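You operate a simulated robot arm through the tools that you are given. There is no shell and no other tool.

You are at the controls of a simulated robot arm. One attempt, no reset.

## Task
Pour about 70 ml of oil into the measuring cup and put its lid on.
Fine: stand the cup in the oil drip tray first and leave it there; the jug goes back. Set down upright: measuring cup, oil jug.

Only the result counts: the job must be done as asked and must still hold three seconds after the hand-in. Knocking over, shifting, dropping, spilling or breaking anything else fails it. A push-on lid holds only when it is set on centred and level and pressed home; a screw cap is set on level and turned clockwise until tight.

## Robot
A 7-joint arm with a two-finger gripper, fixed in place. Base frame: the origin is on the floor under the middle of its stand, x ahead of it, y to its left, z up. Readings come in mm, degrees, newtons and seconds.
With the tool pointing down near the work surface it reaches from about 340 to 720 mm from the base axis. Its first joint turns from -66.0 to 66.0 degrees. Payload 2.45 kg.
The TCP is the grasp point between the finger pads, 26 mm short of the fingertips. In the tool frame z runs along the fingers and y along their closing line. The gripper opens to 96 mm; its body begins 69 mm behind the TCP.
Orientation is that of the tool frame in the base frame, as a unit quaternion [x, y, z, w]. With the fingers straight down and closing along the base's y, the tool's x points along the base's -x, its y along +y and its z along -z.

## Interface
- The arm moves only by the tool play_rows. Its argument "moves" is a list of rows, each an object of numbers (a shift or turn left out is 0, a gripper value left out holds the last): "x", "y", "z": the shift along the tool's x, y, z in mm; "ax", "ay", "az": the turn, a rotation vector about the tool's x, y, z in degrees; "gripper": the gripper command, from -1 (shut) to 1 (fully open), values between in proportion. In form: [{"x": .., "y": .., "z": .., "ax": .., "ay": .., "az": .., "gripper": ..}, ...]. A call has 1 to 20 rows; each row shifts and turns the commanded pose from where the row before left it, along the tool's axes as they then stand. A row lasts 0.2 s, in which the tool goes at most 50 mm and 8.6 degrees; a call with a longer step from one row to the next is refused whole, and so is a gripper value outside its range. Where a pose cannot be reached the arm comes as near as it can. A force on the tool above 40 N (or 10 N above the force at the start of the call, whichever is more), or a blocked arm, ends the call early, and 0.2 s more pass. Each finger travels about 50 mm/s and halts on what it meets, pressing with about 27 N; the grip force reading is that of the motor and also rises with nothing between the fingers. The clock runs only during rows and for 0.2 s after the last one: add rows that do not move to give the fingers time. It gives the time, the measured TCP pose, the force on the tool (base axes), the opening and the grip force at its end, in the units of the frame above (readings bear some noise), with the torque about the TCP (base axes, N m) and any sound that the robot's microphone picked up.
- Cameras (640 x 400 px; columns grow to the right, rows downward): "scene" is fixed at [153.8, -376.2, 1442.6]; the picture's right is [0.89, -0.45, 0.00], its down [-0.18, -0.35, -0.92] and it looks along [0.42, 0.82, -0.39] (base axes); focal length 336 px, centre (320, 200). "wrist" rides on the gripper at [82, 3, -98] in the tool frame; the picture's right is [-0.04, 1.00, 0.00], its down [-0.73, -0.03, -0.68] and it looks along [-0.68, -0.03, 0.73] (tool axes); focal length 256 px, centre (320, 200). There is no depth. A picture from a camera that has moved, and an enlarged one, comes with that camera's place and axes in the base frame and with its lens.
- grab_frame(camera): a new picture of that camera. No time passes.
- inspect(camera, box): a new picture of the part [left, top, right, bottom] of that camera's present view, enlarged. No time passes.
- finish_job(): hands the job in; it is judged then, once.

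Places have to be worked out from the pictures, the camera data and where the tool is seen. Open the gripper and draw the arm clear of the work before you hand the job in, unless the task says otherwise.

The tools are called after "Request:" by a JSON object that holds its "method" and its "body". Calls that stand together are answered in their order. play_rows: Moves the arm, as the interface text tells. Its arguments: {"type":"object","properties":{"moves":{"type":"array","items":{"type":"object","properties":{"x":{"type":"number"},"y":{"type":"number"},"z":{"type":"number"},"ax":{"type":"number"},"ay":{"type":"number"},"az":{"type":"number"},"gripper":{"type":"number"}}}}},"required":["moves"]} The other tools are called the same way: grab_frame (camera) takes a picture; inspect (camera, box) takes an enlarged picture of a part of a camera's view; finish_job () hands the job in.

At the start:

```text
t: 0.0
ee_pos: [391.2, 39.4, 1245.4]
tcp_rot: [0.0, 1.0, 0.0, -0.001]
ft_force: [-0.7, 0.0, -0.6]
ft_torque: [-0.01, -0.02, -0.02]
finger_gap: 96.0
grip_force: 0.0
```

scene: 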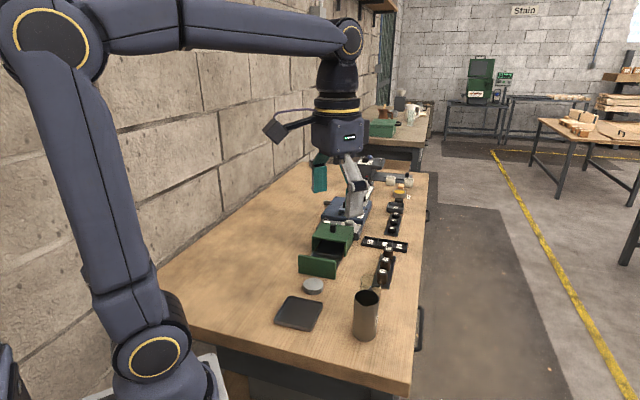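
wrist: 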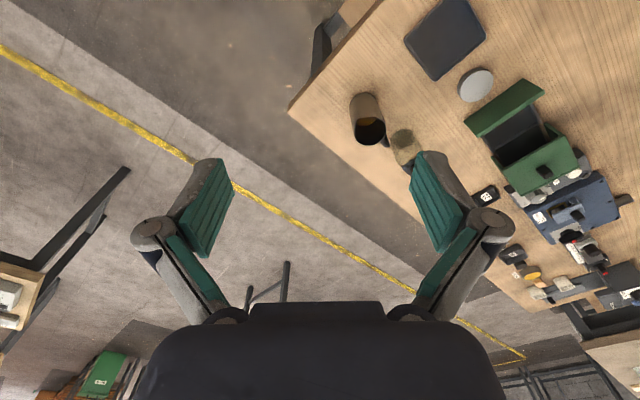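

The overview shows a tall cylinder (oil jug?), a clear cup, a grey lid, a dark tray on a bench. I'll enlarge the views to identify each thing.

Request:
{"method": "inspect", "body": {"camera": "scene", "box": [250, 220, 450, 345]}}

Request:
{"method": "inspect", "body": {"camera": "wrist", "box": [300, 0, 640, 212]}}

Request:
{"method": "inspect", "body": {"camera": "scene", "box": [330, 170, 450, 245]}}

```text
3.20 times, centred on (350, 282) of scene
camera zoom: at [153.8, -376.2, 1442.6], right [0.89, -0.45, 0.0], down [-0.18, -0.35, -0.92], along [0.42, 0.82, -0.39], focal length 1077 px, centre (224, -64)
```

zoom: 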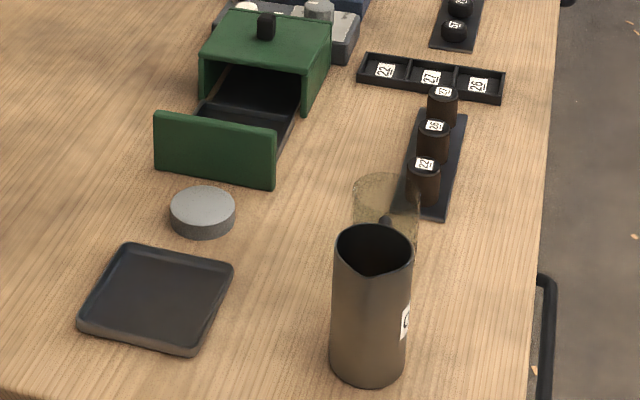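

```text
1.88 times, centred on (470, 106) of wrist
camera zoom: at [309.6, 43.5, 1343.8], right [0.04, 1.0, 0.0], down [0.73, -0.03, 0.68], along [0.68, -0.03, -0.73], focal length 482 px, centre (38, 377)
```

zoom: 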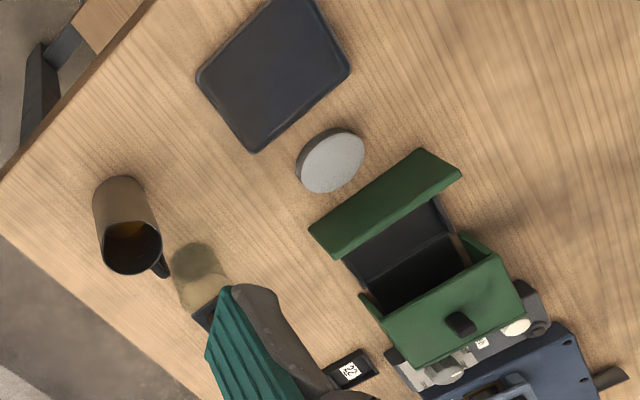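

```text
5.33 times, centred on (390, 208) of scene
camera zoom: at [153.8, -376.2, 1442.6], right [0.89, -0.45, 0.0], down [-0.18, -0.35, -0.92], along [0.42, 0.82, -0.39], focal length 1794 px, centre (-53, 160)
```

zoom: 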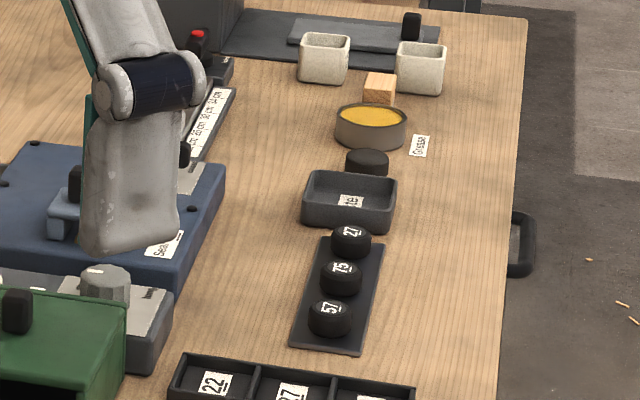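

The grey disc looks like the cup's lid, near roughly (500, 345), the tray near (430, 290), the jug near (550, 150), and the clear cup behind it near (625, 225); the bench is around z≈810. I'll swing the arm toward y≈200 at a safe height to get a better wrist view.

Request:
{"method": "play_rows", "body": {"moves": [{"y": 40, "z": 10}, {"y": 40, "z": 10}, {"y": 40, "z": 10}, {"y": 40, "z": 10}, {"y": 0}]}}

Request:
{"method": "grab_frame", "body": {"camera": "wrist"}}

Request:
{"method": "grab_frame", "body": {"camera": "scene"}}

```text
t: 1.2
ee_pos: [390.3, 200.9, 1205.0]
tcp_rot: [0.0, 1.0, 0.001, 0.0]
ft_force: [-0.4, 0.2, 0.2]
ft_torque: [-0.03, -0.04, -0.01]
finger_gap: 96.1
grip_force: 0.1
```

```text
taken
camera wrist: at [309.8, 204.6, 1304.1], right [0.04, 1.0, 0.0], down [0.73, -0.03, 0.68], along [0.68, -0.03, -0.73], focal length 256 px, centre (320, 200)
```

wrist: 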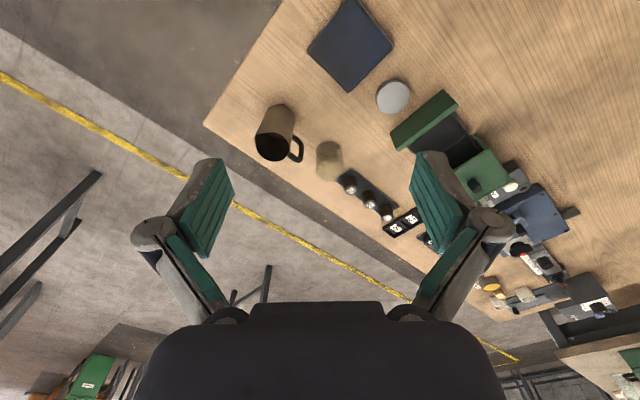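

```text
taken
```

scene: 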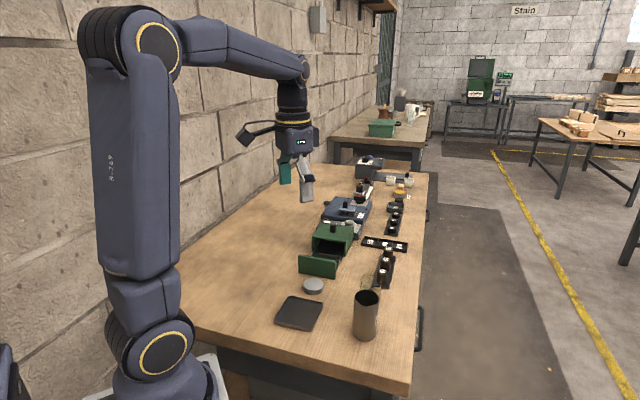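

The wrist view now shows tray, lid, jug (with handle) and cup. I zoom for details.

Request:
{"method": "inspect", "body": {"camera": "wrist", "box": [220, 0, 420, 125]}}

Request:
{"method": "inspect", "body": {"camera": "wrist", "box": [240, 80, 400, 180]}}

```text
3.20 times, centred on (320, 62) of wrist
camera zoom: at [309.8, 204.6, 1304.1], right [0.04, 1.0, 0.0], down [0.73, -0.03, 0.68], along [0.68, -0.03, -0.73], focal length 819 px, centre (320, 640)
```

zoom: 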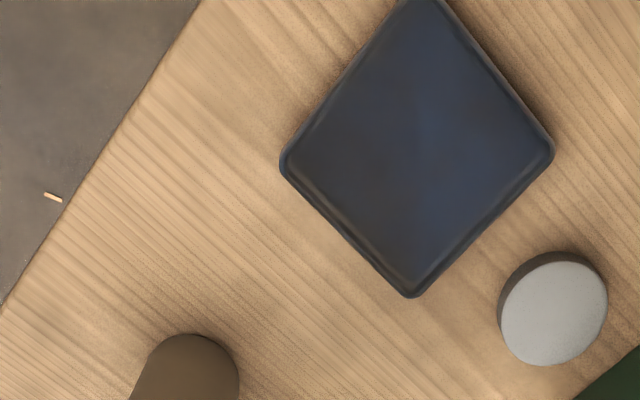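

```text
4.00 times, centred on (320, 130) of wrist
camera zoom: at [309.8, 204.6, 1304.1], right [0.04, 1.0, 0.0], down [0.73, -0.03, 0.68], along [0.68, -0.03, -0.73], focal length 1024 px, centre (320, 480)
```

zoom: 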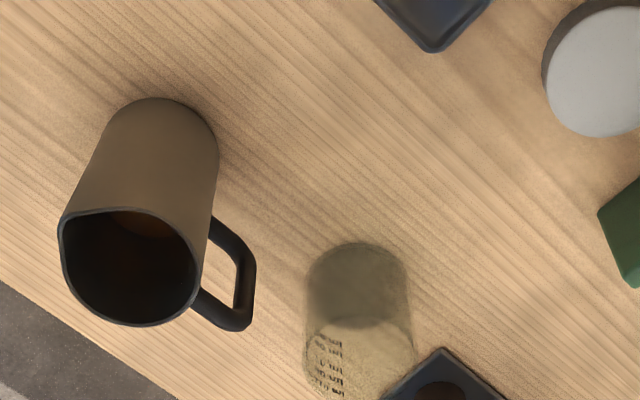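

From two wrist views the lid top triangulates at about (489, 325, 854), the bench at z≈838, jug base ≈(523, 119), cup ≈(603, 211), tray ≈(413, 250). I descend in free space above the gap between tray and cup for a closer look at the cup and jug.

Request:
{"method": "play_rows", "body": {"moves": [{"x": -14, "y": 0, "z": 35}, {"x": -14, "y": 0, "z": 35}, {"x": -14, "y": 0, "z": 35}, {"x": -14, "y": 0, "z": 35}, {"x": 0}]}}

Request:
{"method": "grab_frame", "body": {"camera": "wrist"}}

Request:
{"method": "inspect", "body": {"camera": "wrist", "box": [180, 30, 420, 180]}}

```text
t: 2.4
ee_pos: [447.9, 200.0, 1064.6]
tcp_rot: [-0.001, 1.0, 0.0, 0.001]
ft_force: [-0.2, -0.8, 0.9]
ft_torque: [-0.02, 0.04, 0.02]
finger_gap: 96.2
grip_force: 0.1
```

```text
taken
camera wrist: at [365.9, 203.8, 1163.6], right [0.04, 1.0, 0.0], down [0.73, -0.03, 0.68], along [0.68, -0.03, -0.73], focal length 256 px, centre (320, 200)
```

wrist: 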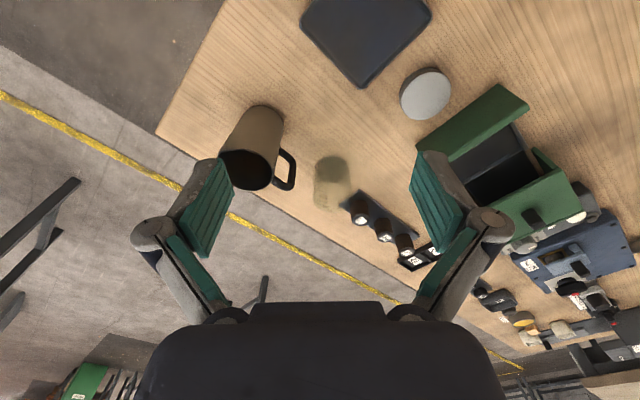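

```text
2.67 times, centred on (300, 105) of wrist
camera zoom: at [365.9, 203.8, 1163.6], right [0.04, 1.0, 0.0], down [0.73, -0.03, 0.68], along [0.68, -0.03, -0.73], focal length 683 px, centre (373, 453)
```

zoom: 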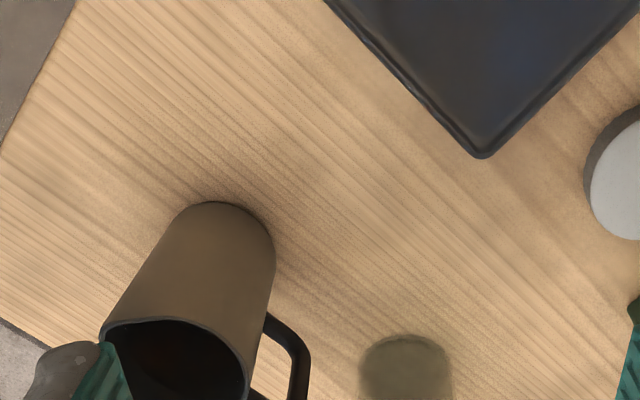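

I zoom on the cup itself to see its rim, graduations and contents.

Request:
{"method": "inspect", "body": {"camera": "wrist", "box": [290, 135, 370, 225]}}

Request:
{"method": "inspect", "body": {"camera": "wrist", "box": [200, 90, 310, 200]}}

Request:
{"method": "inspect", "body": {"camera": "wrist", "box": [380, 50, 470, 130]}}

Request:
{"method": "inspect", "body": {"camera": "scene", "box": [340, 260, 400, 345]}}

```text
4.44 times, centred on (330, 180) of wrist
camera zoom: at [365.9, 203.8, 1163.6], right [0.04, 1.0, 0.0], down [0.73, -0.03, 0.68], along [0.68, -0.03, -0.73], focal length 1138 px, centre (276, 289)
```

zoom: 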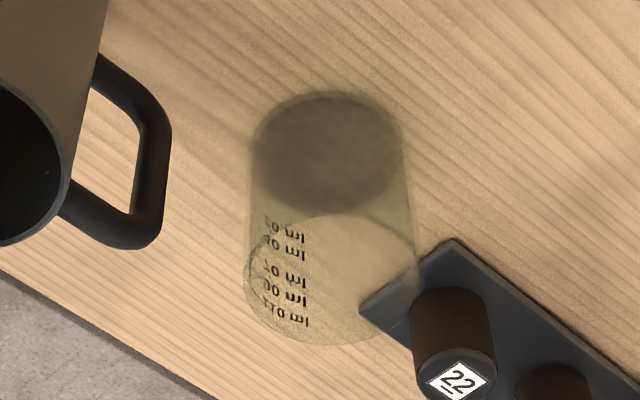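

```text
3.64 times, centred on (255, 145) of wrist
camera zoom: at [365.9, 203.8, 1163.6], right [0.04, 1.0, 0.0], down [0.73, -0.03, 0.68], along [0.68, -0.03, -0.73], focal length 931 px, centre (556, 400)
```

zoom: 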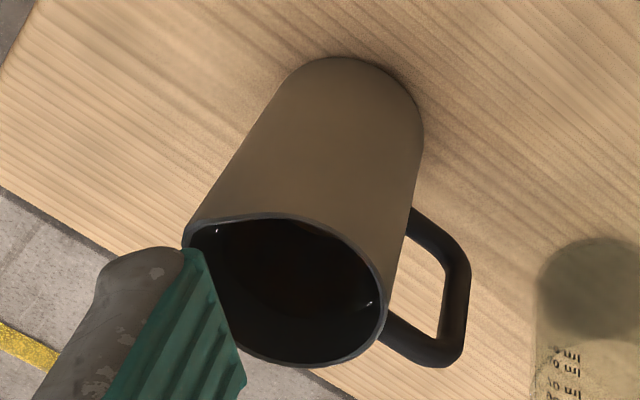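

```text
5.00 times, centred on (425, 90) of wrist
camera zoom: at [365.9, 203.8, 1163.6], right [0.04, 1.0, 0.0], down [0.73, -0.03, 0.68], along [0.68, -0.03, -0.73], focal length 1280 px, centre (-205, 750)
```

zoom: 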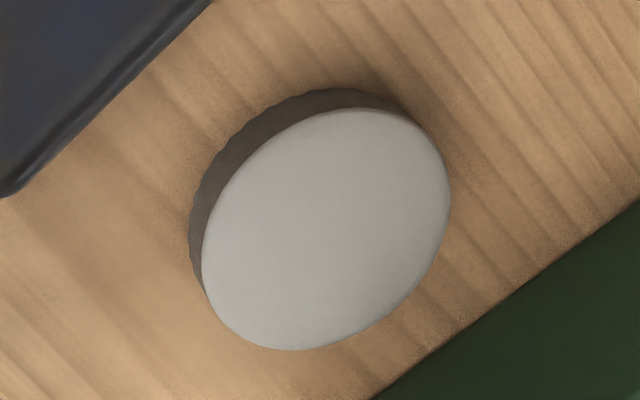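

```text
4.71 times, centred on (370, 302) of scene
camera zoom: at [153.8, -376.2, 1442.6], right [0.89, -0.45, 0.0], down [-0.18, -0.35, -0.92], along [0.42, 0.82, -0.39], focal length 1583 px, centre (85, -282)
```

zoom: 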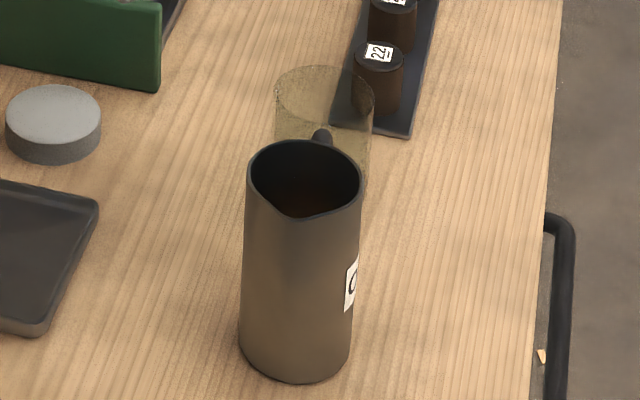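

Cup: about 54 mm diameter, 67 mm tall, graduated 30–110 ml, centred near (603, 211); jug about 57 mm diameter, 108 mm tall, handle bearing roughly 43°. I move over the cup at a height that clears the jug to verify the alignment.

Request:
{"method": "play_rows", "body": {"moves": [{"x": -38.7, "y": 2.8, "z": 12}, {"x": -38.7, "y": 2.8, "z": 12}, {"x": -38.7, "y": 2.8, "z": 12}, {"x": -38.7, "y": 2.8, "z": 12}, {"x": 0}, {"x": 0}]}}

Request:
{"method": "grab_frame", "body": {"camera": "wrist"}}

Request:
{"method": "grab_frame", "body": {"camera": "scene"}}

```text
t: 3.8
ee_pos: [600.8, 211.5, 1017.9]
tcp_rot: [-0.001, 1.0, 0.0, 0.0]
ft_force: [0.3, -0.3, -0.6]
ft_torque: [-0.03, -0.02, 0.01]
finger_gap: 95.9
grip_force: 0.0
```

```text
taken
camera wrist: at [521.2, 215.1, 1116.6], right [0.04, 1.0, 0.0], down [0.73, -0.03, 0.68], along [0.68, -0.03, -0.73], focal length 256 px, centre (320, 200)
```

wrist: 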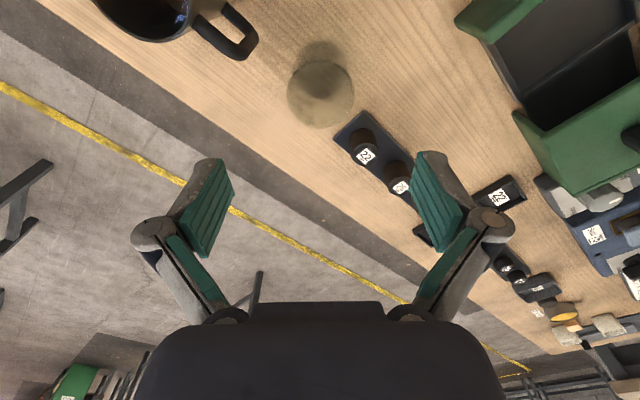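

```text
taken
```

scene: 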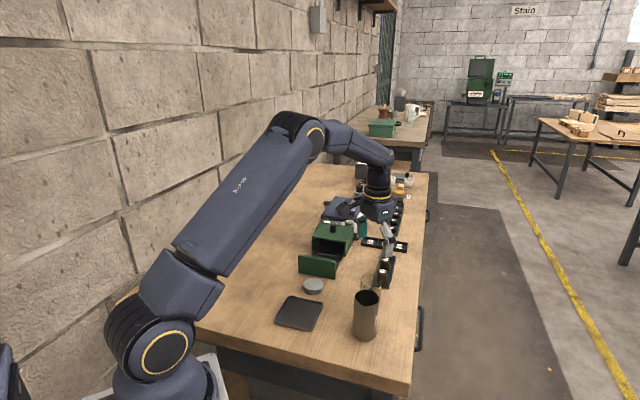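

Request:
{"method": "inspect", "body": {"camera": "wrist", "box": [270, 30, 370, 140]}}

Request:
{"method": "inspect", "body": {"camera": "wrist", "box": [80, 0, 280, 80]}}

```text
3.64 times, centred on (320, 85) of wrist
camera zoom: at [521.2, 215.1, 1116.6], right [0.04, 1.0, 0.0], down [0.73, -0.03, 0.68], along [0.68, -0.03, -0.73], focal length 931 px, centre (320, 618)
```

zoom: 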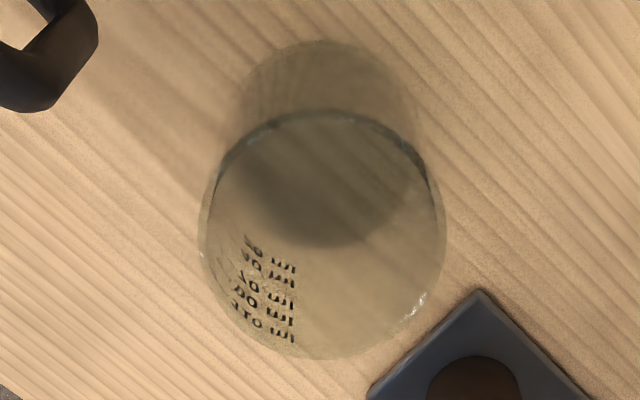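

```text
3.20 times, centred on (180, 40) of wrist
camera zoom: at [521.2, 215.1, 1116.6], right [0.04, 1.0, 0.0], down [0.73, -0.03, 0.68], along [0.68, -0.03, -0.73], focal length 819 px, centre (768, 712)
```

zoom: 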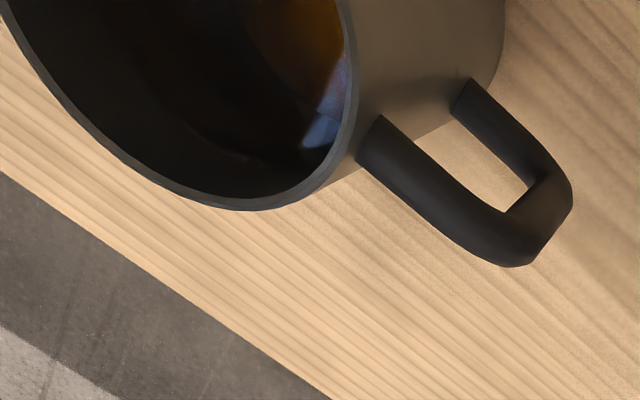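

The cup rim centre sits about 2 mm nearer the base than the TCP and in line in y; no thread visible yet. I narrow the opening a little, turn 8° to keep clear of the jug's handle, and descend around the cup to TCP z≈880, leaving the fingers open.

Request:
{"method": "play_rows", "body": {"moves": [{"x": 1.8, "az": -8, "gripper": 0.6}, {"z": 30}, {"z": 30}, {"z": 30}, {"z": 30}, {"z": 18}, {"z": 0}]}}

Request:
{"method": "grab_frame", "body": {"camera": "wrist"}}

Request:
{"method": "inspect", "body": {"camera": "scene", "box": [330, 215, 430, 345]}}

```text
t: 5.4
ee_pos: [601.1, 211.9, 878.7]
tcp_rot: [-0.07, 0.998, 0.0, 0.0]
ft_force: [-0.5, 0.2, 0.1]
ft_torque: [-0.02, -0.01, -0.02]
finger_gap: 76.8
grip_force: 0.2
```

```text
taken
camera wrist: at [519.1, 203.4, 977.3], right [-0.1, 0.99, 0.0], down [0.73, 0.07, 0.68], along [0.68, 0.07, -0.73], focal length 256 px, centre (320, 200)
```

wrist: 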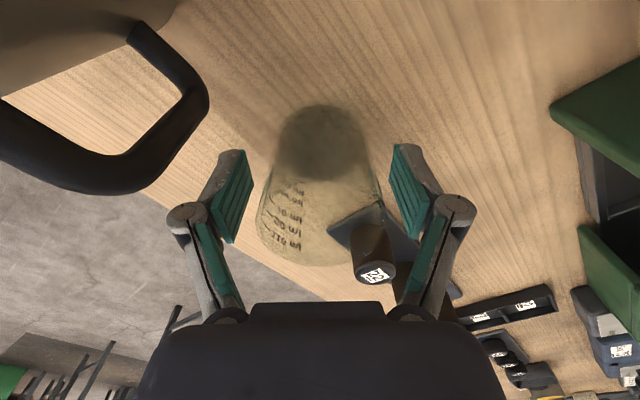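

```text
3.08 times, centred on (380, 280) of scene
camera zoom: at [153.8, -376.2, 1442.6], right [0.89, -0.45, 0.0], down [-0.18, -0.35, -0.92], along [0.42, 0.82, -0.39], focal length 1035 px, centre (135, -46)
```

zoom: 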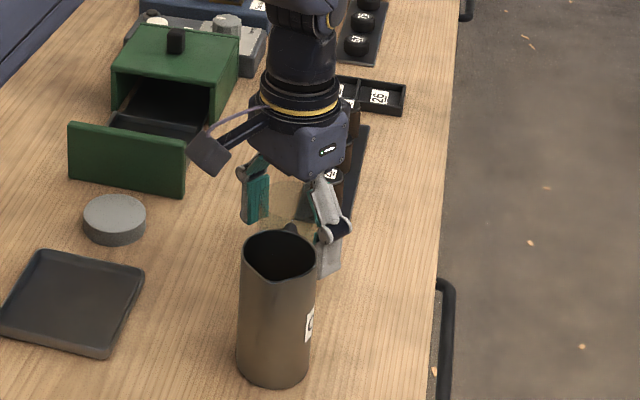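

The cup stands between the fingers, fingertips clear of the bench. I close the gripper on it.

Request:
{"method": "play_rows", "body": {"moves": [{"gripper": -1}, {"gripper": -1}, {"gripper": -1}, {"gripper": -1}]}}

Request:
{"method": "inspect", "body": {"camera": "wrist", "box": [200, 80, 440, 280]}}

```text
t: 6.4
ee_pos: [599.3, 211.0, 879.8]
tcp_rot: [-0.07, 0.998, 0.0, 0.0]
ft_force: [-0.7, -0.4, -0.2]
ft_torque: [0.0, -0.01, 0.02]
finger_gap: 54.2
grip_force: 27.0
```

```text
2.00 times, centred on (320, 180) of wrist
camera zoom: at [519.1, 203.4, 977.7], right [-0.1, 0.99, 0.0], down [0.73, 0.07, 0.68], along [0.68, 0.07, -0.73], focal length 512 px, centre (320, 240)
```

zoom: 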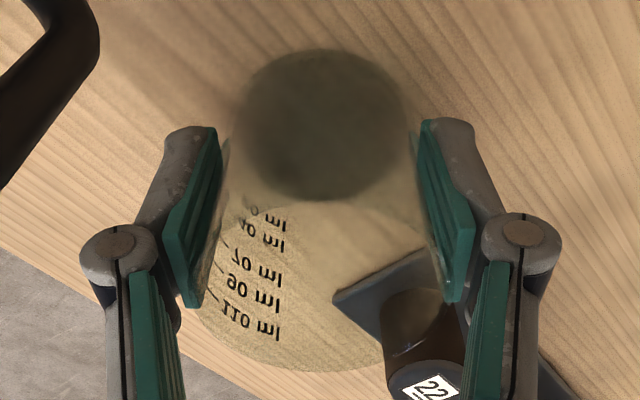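

Gripped at 54.2 mm. I lift it straight up 80 mm, carry it over the tray (centre ≈(412.6, 247.5), sides at 45°).

Request:
{"method": "play_rows", "body": {"moves": [{"z": -20}, {"z": -30}, {"z": -30}, {"x": 36.2, "y": 12.4}, {"x": 36.2, "y": 12.4}, {"x": 36.2, "y": 12.4}, {"x": 36.2, "y": 12.4}, {"x": 36.2, "y": 12.4}, {"x": 0}, {"x": 0}]}}

Request:
{"method": "grab_frame", "body": {"camera": "wrist"}}

```text
t: 8.6
ee_pos: [411.6, 248.0, 959.4]
tcp_rot: [-0.07, 0.998, 0.0, 0.0]
ft_force: [0.2, -0.1, -0.3]
ft_torque: [-0.04, -0.01, -0.01]
finger_gap: 54.3
grip_force: 27.2
```

```text
taken
camera wrist: at [331.0, 240.1, 1058.3], right [-0.1, 0.99, 0.0], down [0.73, 0.07, 0.68], along [0.68, 0.07, -0.73], focal length 256 px, centre (320, 200)
```

wrist: 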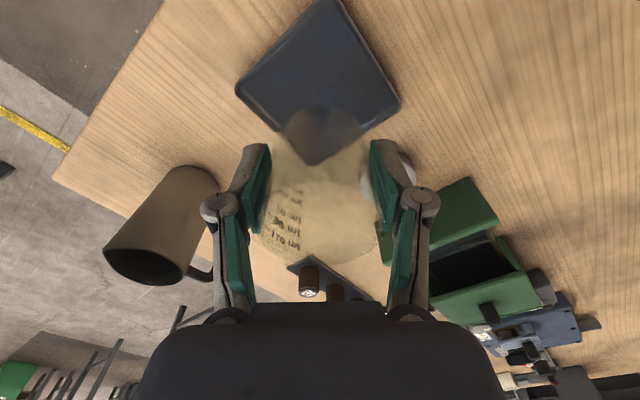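

The tray corners re-triangulate to a centre at (412, 248), right under the TCP. I turn the tool 64° so the graduations will face the scene camera, then lower most of the way.

Request:
{"method": "play_rows", "body": {"moves": [{"az": 8}, {"az": 8}, {"az": 8}, {"az": 8}, {"az": 8}, {"az": 8}, {"az": 8}, {"az": 8}, {"z": 25}, {"z": 25}, {"z": 15}, {"z": 0}]}}

Request:
{"method": "grab_frame", "body": {"camera": "wrist"}}

Request:
{"method": "inspect", "body": {"camera": "scene", "box": [250, 220, 410, 345]}}

```text
t: 11.2
ee_pos: [412.4, 248.0, 893.2]
tcp_rot: [0.469, 0.883, 0.001, 0.0]
ft_force: [0.5, -0.1, -1.4]
ft_torque: [0.02, -0.03, -0.02]
finger_gap: 54.5
grip_force: 26.5
```

```text
taken
camera wrist: at [369.3, 316.8, 992.4], right [0.85, 0.53, 0.0], down [0.39, -0.62, 0.68], along [0.36, -0.58, -0.73], focal length 256 px, centre (320, 200)
```

wrist: 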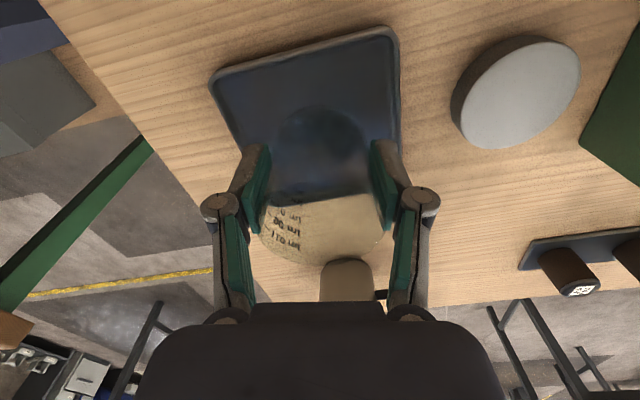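

```text
3.20 times, centred on (330, 282) of scene
camera zoom: at [153.9, -376.2, 1442.6], right [0.89, -0.45, 0.0], down [-0.18, -0.35, -0.92], along [0.42, 0.82, -0.39], focal length 1077 px, centre (288, -64)
```

zoom: 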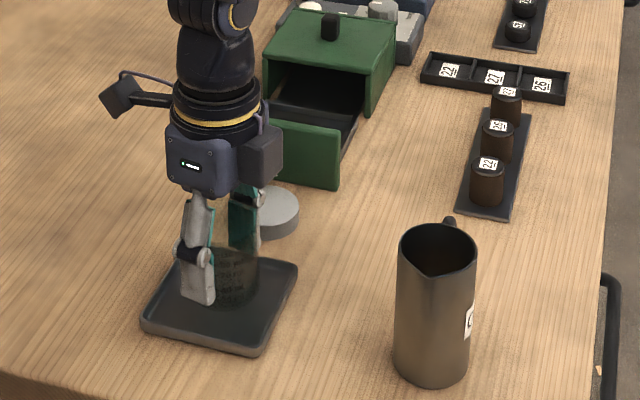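

The cup is over the middle of the tray, about 10 mm above the floor. I lower the last bit in small steps watching the vertical force.

Request:
{"method": "play_rows", "body": {"moves": [{"z": 3}, {"z": 3}, {"z": 0}]}}

Request:
{"method": "inspect", "body": {"camera": "scene", "box": [275, 270, 335, 330]}}

```text
t: 12.0
ee_pos: [412.2, 247.4, 888.2]
tcp_rot: [0.47, 0.883, 0.0, 0.0]
ft_force: [0.1, -0.1, -0.5]
ft_torque: [-0.01, 0.01, -0.01]
finger_gap: 53.8
grip_force: 27.0
```

```text
6.67 times, centred on (305, 300) of scene
camera zoom: at [153.8, -376.2, 1442.6], right [0.89, -0.45, 0.0], down [-0.18, -0.35, -0.92], along [0.42, 0.82, -0.39], focal length 2243 px, centre (420, -467)
```

zoom: 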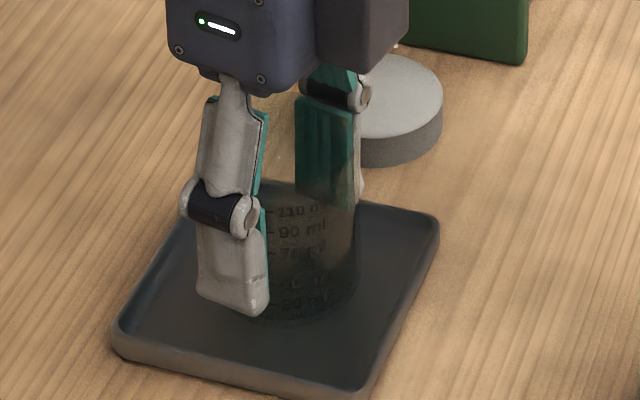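

Still in free air; graduations now face the scene camera. Continuing down in 1–2 mm steps.

Request:
{"method": "play_rows", "body": {"moves": [{"z": 2}, {"z": 0}]}}

Request:
{"method": "play_rows", "body": {"moves": [{"z": 1.5}, {"z": 0}]}}

Request:
{"method": "play_rows", "body": {"moves": [{"z": 1}, {"z": 0}]}}

```text
t: 12.6
ee_pos: [412.1, 247.4, 886.2]
tcp_rot: [0.469, 0.883, 0.0, 0.0]
ft_force: [-0.5, 0.1, -0.3]
ft_torque: [-0.02, 0.04, -0.03]
finger_gap: 54.3
grip_force: 26.8
```

```text
t: 13.2
ee_pos: [411.5, 247.6, 883.8]
tcp_rot: [0.469, 0.883, 0.0, 0.0]
ft_force: [-0.7, -0.1, -1.3]
ft_torque: [0.02, 0.03, 0.02]
finger_gap: 54.2
grip_force: 27.5
```

```text
t: 13.8
ee_pos: [411.4, 247.6, 882.9]
tcp_rot: [0.469, 0.883, -0.001, 0.0]
ft_force: [-0.9, -1.5, 3.4]
ft_torque: [-0.1, 0.07, 0.02]
finger_gap: 54.5
grip_force: 26.6
```

Contact at z≈882.9 (+3.4 N): the cup stands in the tray. I release, turn the open fingers 88° around it, and close gently once more so the cup is centred on the TCP in both axes.

Request:
{"method": "play_rows", "body": {"moves": [{"gripper": 0.0}, {"gripper": 0.3}, {"gripper": 0.6}, {"gripper": 0.6}, {"gripper": 0.6}]}}

Request:
{"method": "inspect", "body": {"camera": "scene", "box": [275, 270, 335, 330]}}

Request:
{"method": "inspect", "body": {"camera": "wrist", "box": [200, 20, 440, 270]}}

```text
t: 15.0
ee_pos: [411.3, 247.3, 884.6]
tcp_rot: [0.469, 0.883, 0.0, 0.0]
ft_force: [-0.8, 0.3, -0.2]
ft_torque: [0.02, -0.01, 0.01]
finger_gap: 76.8
grip_force: 0.1
```

```text
6.67 times, centred on (305, 300) of scene
camera zoom: at [153.8, -376.2, 1442.6], right [0.89, -0.45, 0.0], down [-0.18, -0.35, -0.92], along [0.42, 0.82, -0.39], focal length 2243 px, centre (420, -467)
```

zoom: 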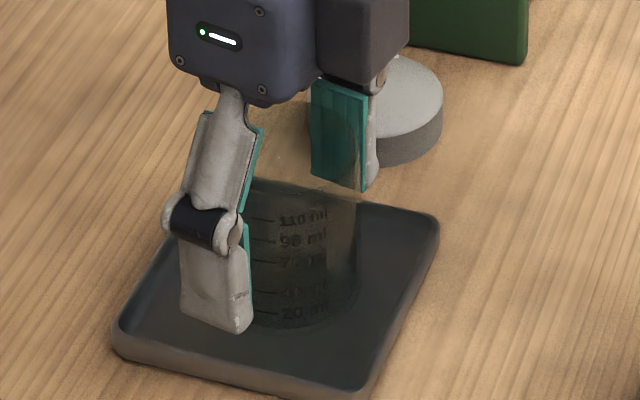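

```text
1.60 times, centred on (320, 145) of wrist
camera zoom: at [369.4, 317.0, 981.9], right [0.85, 0.53, 0.0], down [0.39, -0.62, 0.68], along [0.36, -0.58, -0.73], focal length 410 px, centre (320, 288)
```

zoom: 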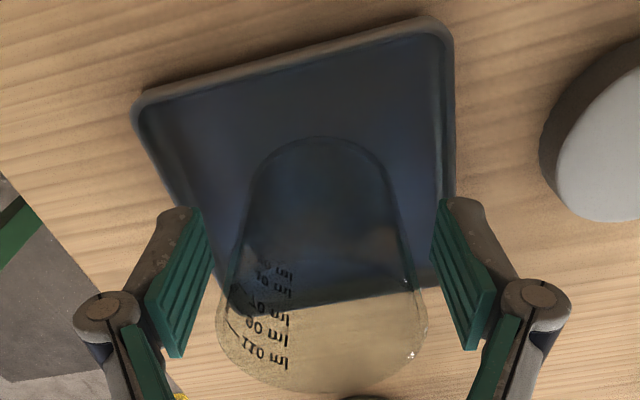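

The cup stands upright in the tray. Now I turn the open fingers back 88° about it.

Request:
{"method": "play_rows", "body": {"moves": [{"az": -8}, {"az": -8}, {"az": -8}, {"az": -8}, {"az": -8}, {"az": -8}, {"az": -8}, {"az": -8}, {"az": -8}, {"az": -8}, {"az": -8}, {"az": 0}]}}

Request:
{"method": "grab_frame", "body": {"camera": "wrist"}}

```text
t: 17.6
ee_pos: [411.6, 248.1, 883.3]
tcp_rot: [-0.278, 0.961, 0.0, 0.001]
ft_force: [-0.2, 0.0, 0.2]
ft_torque: [0.03, 0.0, 0.02]
finger_gap: 77.1
grip_force: 0.0
```

```text
taken
camera wrist: at [341.6, 206.7, 982.2], right [-0.5, 0.87, 0.0], down [0.64, 0.37, 0.68], along [0.59, 0.34, -0.73], focal length 256 px, centre (320, 200)
```

wrist: 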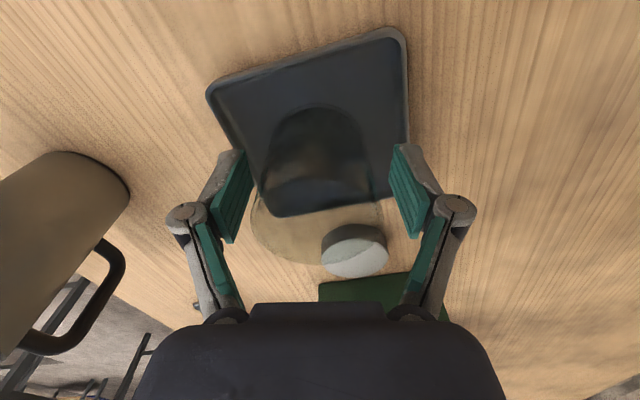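

I close the fingers slowly to the cup's diameter so it is nudged to centre, then open again.

Request:
{"method": "play_rows", "body": {"moves": [{"gripper": 0.5}, {"gripper": 0.4}, {"gripper": 0.32}, {"gripper": 0.28}, {"gripper": 0.24}, {"gripper": 0.21}, {"gripper": 0.18}, {"gripper": 0.16}, {"gripper": 0.14}, {"gripper": 0.12}, {"gripper": 0.1}, {"gripper": 0.1}]}}

Request:
{"method": "play_rows", "body": {"moves": [{"gripper": 0.2}, {"gripper": 0.4}, {"gripper": 0.6}, {"gripper": 0.6}]}}

Request:
{"method": "inspect", "body": {"camera": "wrist", "box": [200, 20, 440, 270]}}

```text
t: 20.2
ee_pos: [410.9, 247.7, 883.4]
tcp_rot: [-0.276, 0.961, 0.0, 0.001]
ft_force: [0.1, -0.9, 1.3]
ft_torque: [-0.03, 0.02, -0.01]
finger_gap: 54.7
grip_force: 10.8
```

```text
t: 21.2
ee_pos: [411.7, 247.9, 884.7]
tcp_rot: [-0.276, 0.961, 0.0, 0.001]
ft_force: [0.5, 0.6, -0.4]
ft_torque: [-0.01, 0.02, 0.0]
finger_gap: 76.8
grip_force: 0.0
```

```text
1.60 times, centred on (320, 145) of wrist
camera zoom: at [341.5, 207.0, 982.3], right [-0.5, 0.87, 0.0], down [0.64, 0.36, 0.68], along [0.59, 0.34, -0.73], focal length 410 px, centre (320, 288)
```

zoom: 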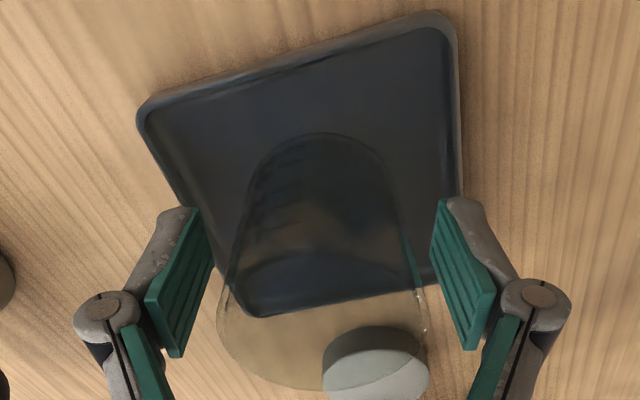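

The cup is now centred on this TCP (≈(412, 247.9)). I rise well clear, turn to yaw 0, and move to look down on the jug for its exact position, handle direction and oil level.

Request:
{"method": "play_rows", "body": {"moves": [{"z": -42}, {"z": -42}, {"z": -42}, {"z": -42}, {"az": 8}, {"az": 8}, {"az": 8}, {"az": 8}, {"x": -37.5, "y": -33}, {"x": -37.5, "y": -33}, {"x": -37.5, "y": -33}, {"x": -37.5, "y": -33}, {"x": 0}]}}

Request:
{"method": "grab_frame", "body": {"camera": "wrist"}}

Request:
{"method": "inspect", "body": {"camera": "wrist", "box": [240, 0, 400, 100]}}

Request:
{"method": "inspect", "body": {"camera": "scene", "box": [275, 270, 335, 330]}}

```text
t: 24.0
ee_pos: [560.9, 114.6, 1053.3]
tcp_rot: [0.0, 1.0, 0.0, -0.001]
ft_force: [-0.2, 0.3, -0.3]
ft_torque: [-0.02, -0.03, 0.01]
finger_gap: 76.9
grip_force: 0.1
```

```text
taken
camera wrist: at [480.3, 118.3, 1151.4], right [0.04, 1.0, 0.0], down [0.73, -0.03, 0.68], along [0.68, -0.03, -0.73], focal length 256 px, centre (320, 200)
```

wrist: 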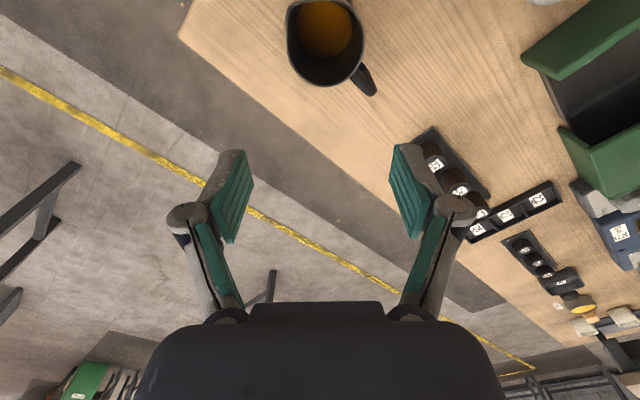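

```text
4.00 times, centred on (320, 50) of wrist
camera zoom: at [480.3, 118.3, 1151.4], right [0.04, 1.0, 0.0], down [0.73, -0.03, 0.68], along [0.68, -0.03, -0.73], focal length 1024 px, centre (320, 800)
```

zoom: 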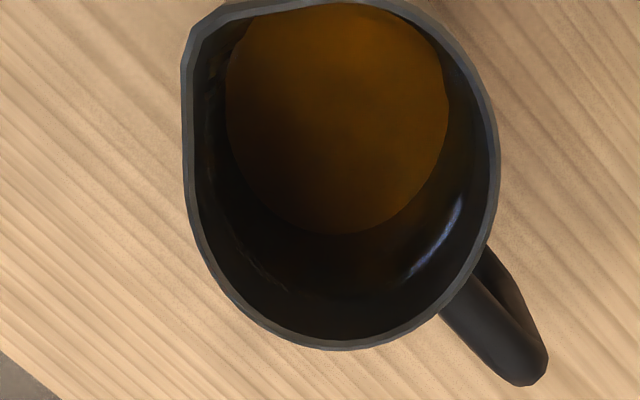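

```text
6.67 times, centred on (305, 300) of scene
camera zoom: at [153.8, -376.2, 1442.6], right [0.89, -0.45, 0.0], down [-0.18, -0.35, -0.92], along [0.42, 0.82, -0.39], focal length 2243 px, centre (420, -467)
```

zoom: 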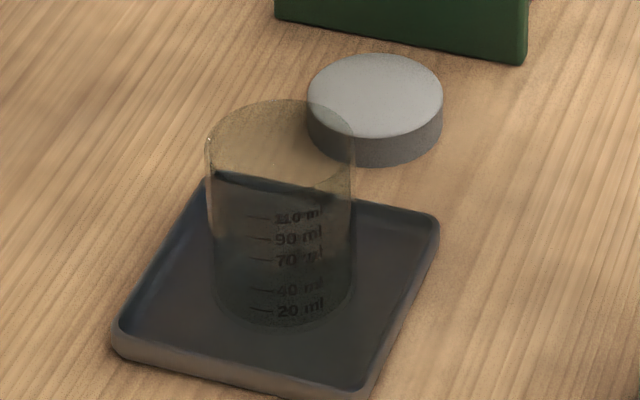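

The cup sits upright mid-tray with the graduations visible. The jug's axis is at about (523, 119.5), rim z≈946, spout bearing ≈227°, handle opposite. I plan to grip the jug body from above with the fingers straddling the handle plane, leaning 25° so tilting is a clean pitch. First I set that orientation in free air at z≈1053.

Request:
{"method": "play_rows", "body": {"moves": [{"az": -7.84, "gripper": 0.9}, {"az": -7.84}, {"az": -7.84}, {"az": -7.84}, {"az": -7.84}, {"az": -7.8}, {"ay": 8.4}, {"ay": 8.3}, {"ay": 8.3}, {"x": 0}, {"x": 0}]}}

Request:
{"method": "grab_frame", "body": {"camera": "wrist"}}

Request:
{"method": "inspect", "body": {"camera": "scene", "box": [250, 160, 450, 345]}}

```text
t: 26.4
ee_pos: [562.2, 115.7, 1051.3]
tcp_rot: [-0.389, 0.896, -0.086, -0.198]
ft_force: [0.5, 0.0, -0.5]
ft_torque: [0.02, 0.0, -0.01]
finger_gap: 91.2
grip_force: 0.0
```

```text
taken
camera wrist: at [537.9, 94.4, 1175.7], right [-0.71, 0.71, -0.02], down [0.67, 0.68, 0.3], along [0.23, 0.2, -0.95], focal length 256 px, centre (320, 200)
```

wrist: 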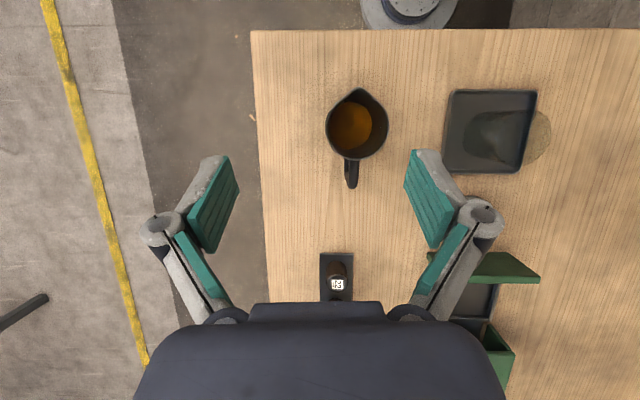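

```text
2.16 times, centred on (350, 252) of scene
camera zoom: at [153.9, -376.2, 1442.6], right [0.89, -0.45, 0.0], down [-0.18, -0.35, -0.92], along [0.42, 0.82, -0.39], focal length 727 px, centre (255, 86)
```

zoom: 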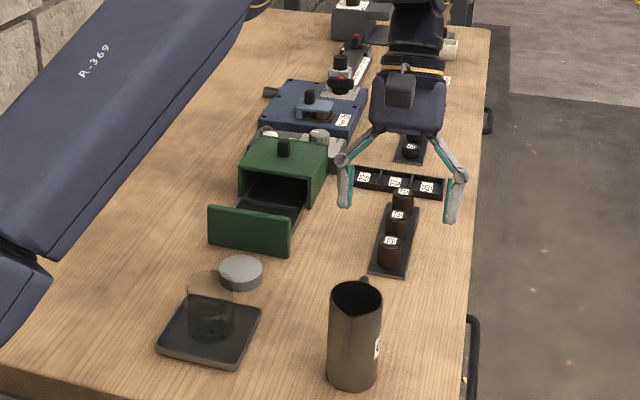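

Orientation reached, and the view is now nearly straight down on the jug with the spout up and the handle down in the picture. I zoom in to refine the axis and handle direction.

Request:
{"method": "inspect", "body": {"camera": "wrist", "box": [310, 75, 410, 200]}}

```text
3.20 times, centred on (360, 138) of wrist
camera zoom: at [537.9, 94.4, 1175.7], right [-0.71, 0.71, -0.02], down [0.67, 0.68, 0.3], along [0.23, 0.2, -0.95], focal length 819 px, centre (192, 400)
```

zoom: 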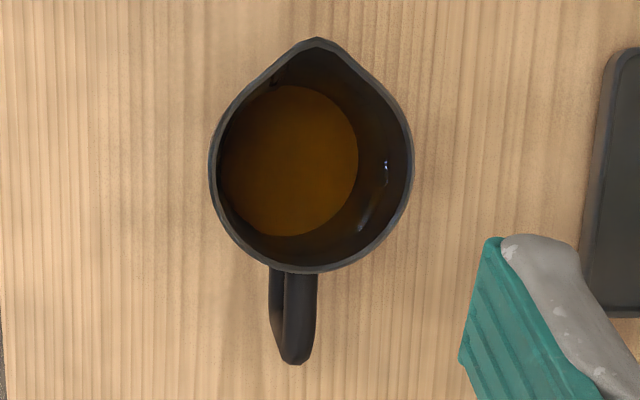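

Refined: jug axis ≈(524, 119.5), spout bearing ≈225°, rim diameter ≈56 mm; oil surface around z≈875. I move to the pre-grasp point 110 mm back along the tool axis and check before advancing.

Request:
{"method": "play_rows", "body": {"moves": [{"x": -21.9, "y": 15.2, "z": 19.7}, {"x": -21.9, "y": 15.2, "z": 19.7}, {"z": 20}, {"z": 20}, {"x": 0}, {"x": 0}]}}

Request:
{"method": "grab_frame", "body": {"camera": "wrist"}}

Request:
{"method": "inspect", "body": {"camera": "scene", "box": [300, 200, 430, 345]}}

```text
t: 27.8
ee_pos: [543.9, 141.0, 960.7]
tcp_rot: [-0.389, 0.895, -0.085, -0.199]
ft_force: [0.8, -0.6, -0.7]
ft_torque: [-0.01, -0.01, -0.01]
finger_gap: 91.2
grip_force: 0.0
```

```text
taken
camera wrist: at [518.9, 119.1, 1084.7], right [-0.71, 0.71, -0.02], down [0.67, 0.68, 0.31], along [0.23, 0.2, -0.95], focal length 256 px, centre (320, 200)
```

wrist: 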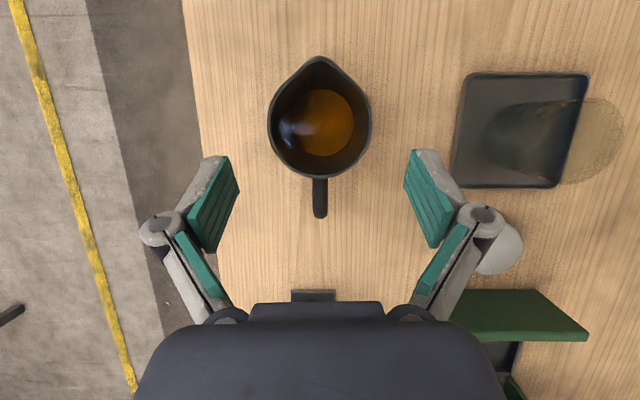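

```text
2.76 times, centred on (365, 272) of scene
camera zoom: at [153.8, -376.2, 1442.6], right [0.89, -0.45, 0.0], down [-0.18, -0.35, -0.92], along [0.42, 0.82, -0.39], focal length 928 px, centre (196, 0)
```

zoom: 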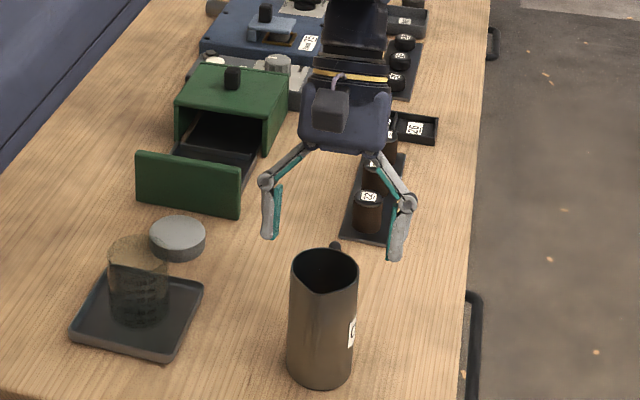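

The jug and handle are centred between the fingers. I advance the remaining 70 mm along the tool axis to the grasp point.

Request:
{"method": "play_rows", "body": {"moves": [{"z": 20}, {"z": 20}, {"z": 15}, {"z": 0}]}}

Request:
{"method": "grab_frame", "body": {"camera": "wrist"}}

Request:
{"method": "inspect", "body": {"camera": "scene", "box": [310, 230, 430, 345]}}

```text
t: 28.8
ee_pos: [528.3, 123.3, 909.8]
tcp_rot: [-0.389, 0.895, -0.086, -0.198]
ft_force: [0.1, -0.4, -0.1]
ft_torque: [0.03, -0.01, 0.01]
finger_gap: 91.4
grip_force: 0.1
```

```text
taken
camera wrist: at [503.0, 102.5, 1034.8], right [-0.71, 0.71, -0.02], down [0.67, 0.68, 0.31], along [0.23, 0.2, -0.95], focal length 256 px, centre (320, 200)
```

wrist: 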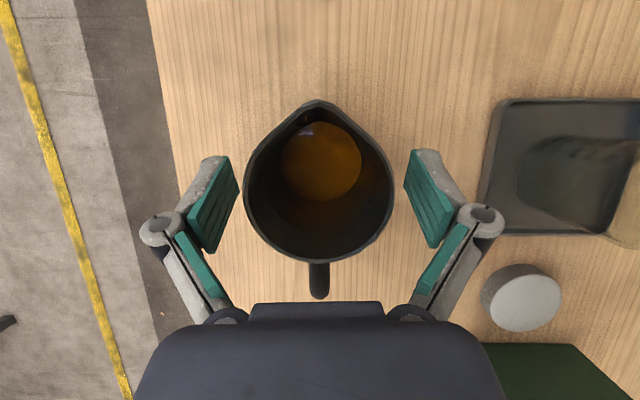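

```text
3.48 times, centred on (370, 288) of scene
camera zoom: at [153.8, -376.2, 1442.6], right [0.89, -0.45, 0.0], down [-0.18, -0.35, -0.92], along [0.42, 0.82, -0.39], focal length 1170 px, centre (146, -104)
```

zoom: 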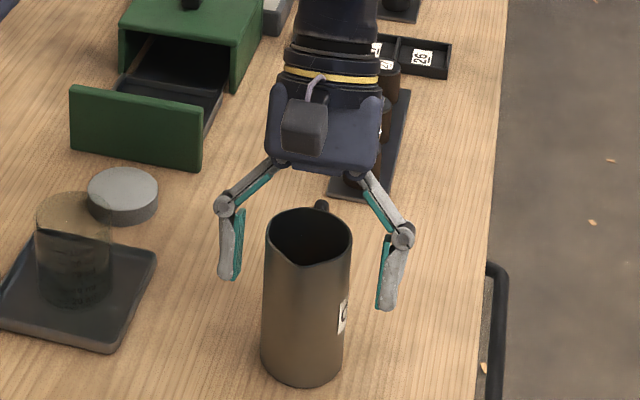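

All clear; I advance the last 14 mm and close the fingers on the jug body.

Request:
{"method": "play_rows", "body": {"moves": [{"z": 14}, {"z": 0}, {"gripper": 0.5}, {"gripper": 0.3}, {"gripper": 0.2}, {"gripper": 0.1}, {"gripper": -1}, {"gripper": -1}, {"gripper": -1}]}}

Request:
{"method": "grab_frame", "body": {"camera": "wrist"}}

Request:
{"method": "inspect", "body": {"camera": "scene", "box": [310, 230, 430, 345]}}

```text
t: 30.8
ee_pos: [523.6, 120.7, 898.3]
tcp_rot: [-0.389, 0.895, -0.087, -0.198]
ft_force: [-1.2, 0.4, 2.0]
ft_torque: [-0.03, 0.05, -0.02]
finger_gap: 54.2
grip_force: 27.1
```

```text
taken
camera wrist: at [499.2, 98.3, 1022.5], right [-0.71, 0.71, -0.02], down [0.67, 0.68, 0.31], along [0.23, 0.2, -0.95], focal length 256 px, centre (320, 200)
```

wrist: 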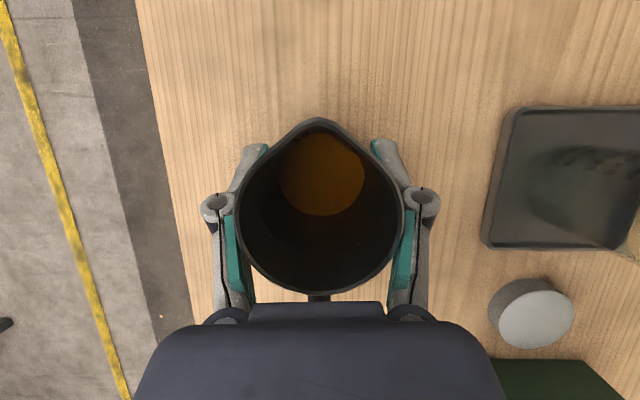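

```text
3.48 times, centred on (370, 288) of scene
camera zoom: at [153.8, -376.2, 1442.6], right [0.89, -0.45, 0.0], down [-0.18, -0.35, -0.92], along [0.42, 0.82, -0.39], focal length 1170 px, centre (146, -104)
```

zoom: 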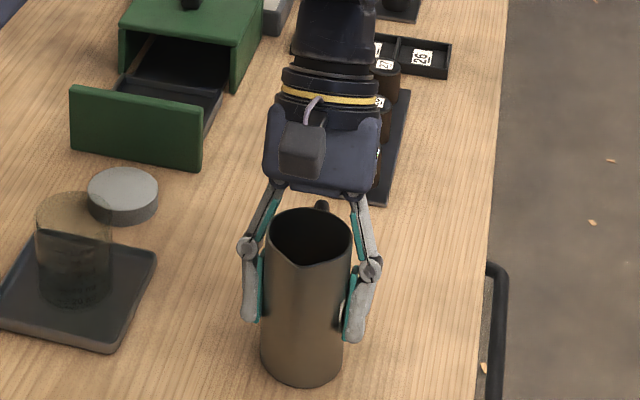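

Gripped at 54.2 mm. I lift the jug vertically 10 mm first to check that it holds, then continue up.

Request:
{"method": "play_rows", "body": {"moves": [{"x": 2.113, "z": -4.532}, {"x": 2.113, "z": -4.532}, {"x": 0}, {"x": 0}]}}

Request:
{"method": "inspect", "body": {"camera": "scene", "box": [310, 230, 430, 345]}}

```text
t: 31.8
ee_pos: [524.0, 119.7, 909.2]
tcp_rot: [-0.389, 0.896, -0.086, -0.199]
ft_force: [0.6, -0.3, -2.4]
ft_torque: [0.0, -0.01, -0.01]
finger_gap: 54.3
grip_force: 27.0
```

```text
3.48 times, centred on (370, 288) of scene
camera zoom: at [153.9, -376.2, 1442.6], right [0.89, -0.45, 0.0], down [-0.18, -0.35, -0.92], along [0.42, 0.82, -0.39], focal length 1170 px, centre (146, -104)
```

zoom: 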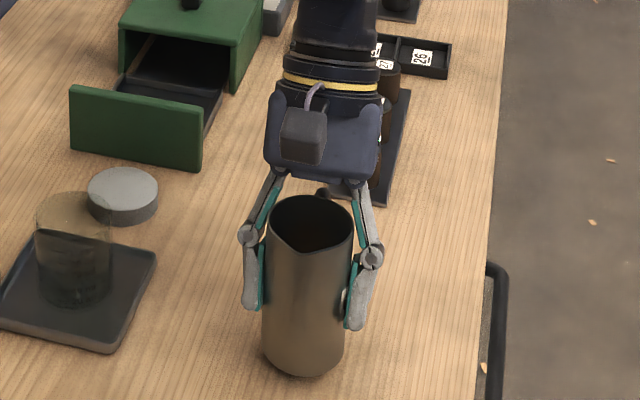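

The jug holds (≈2.4 N). I lift 90 mm more and carry it to the outward side of the cup, keeping it upright, with the bottom well above everything.

Request:
{"method": "play_rows", "body": {"moves": [{"x": 12.678, "z": -27.189}, {"x": 12.678, "z": -27.189}, {"x": 12.678, "z": -27.189}, {"x": -14.32, "y": 33.42, "z": -6.68}, {"x": -14.32, "y": 33.42, "z": -6.68}, {"x": -14.32, "y": 33.42, "z": -6.68}, {"x": -14.32, "y": 33.42, "z": -6.68}, {"x": -14.32, "y": 33.42, "z": -6.68}, {"x": 0}, {"x": 0}]}}

Request:
{"method": "grab_frame", "body": {"camera": "wrist"}}

Request:
{"method": "inspect", "body": {"camera": "scene", "box": [240, 200, 420, 345]}}

```text
t: 34.0
ee_pos: [456.3, 290.1, 999.8]
tcp_rot: [-0.389, 0.895, -0.086, -0.198]
ft_force: [-0.4, 0.6, -2.2]
ft_torque: [-0.02, -0.04, 0.04]
finger_gap: 54.3
grip_force: 26.7
```

```text
taken
camera wrist: at [431.7, 269.4, 1123.7], right [-0.71, 0.71, -0.02], down [0.67, 0.68, 0.31], along [0.23, 0.2, -0.95], focal length 256 px, centre (320, 200)
```

wrist: 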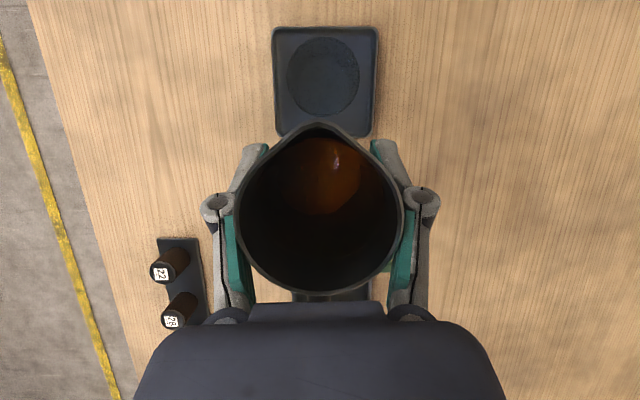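

```text
2.76 times, centred on (330, 272) of scene
camera zoom: at [153.9, -376.2, 1442.6], right [0.89, -0.45, 0.0], down [-0.18, -0.35, -0.92], along [0.42, 0.82, -0.39], focal length 928 px, centre (292, 0)
```

zoom: 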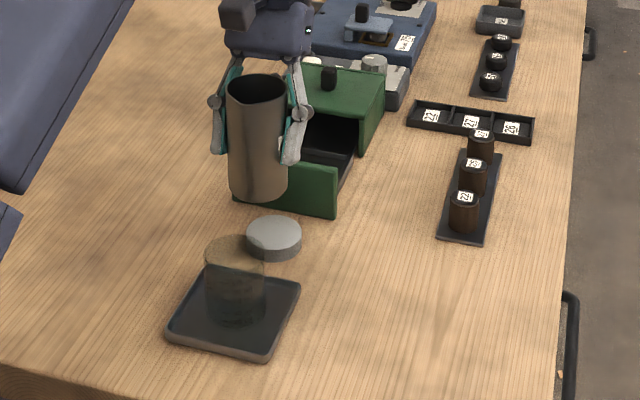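

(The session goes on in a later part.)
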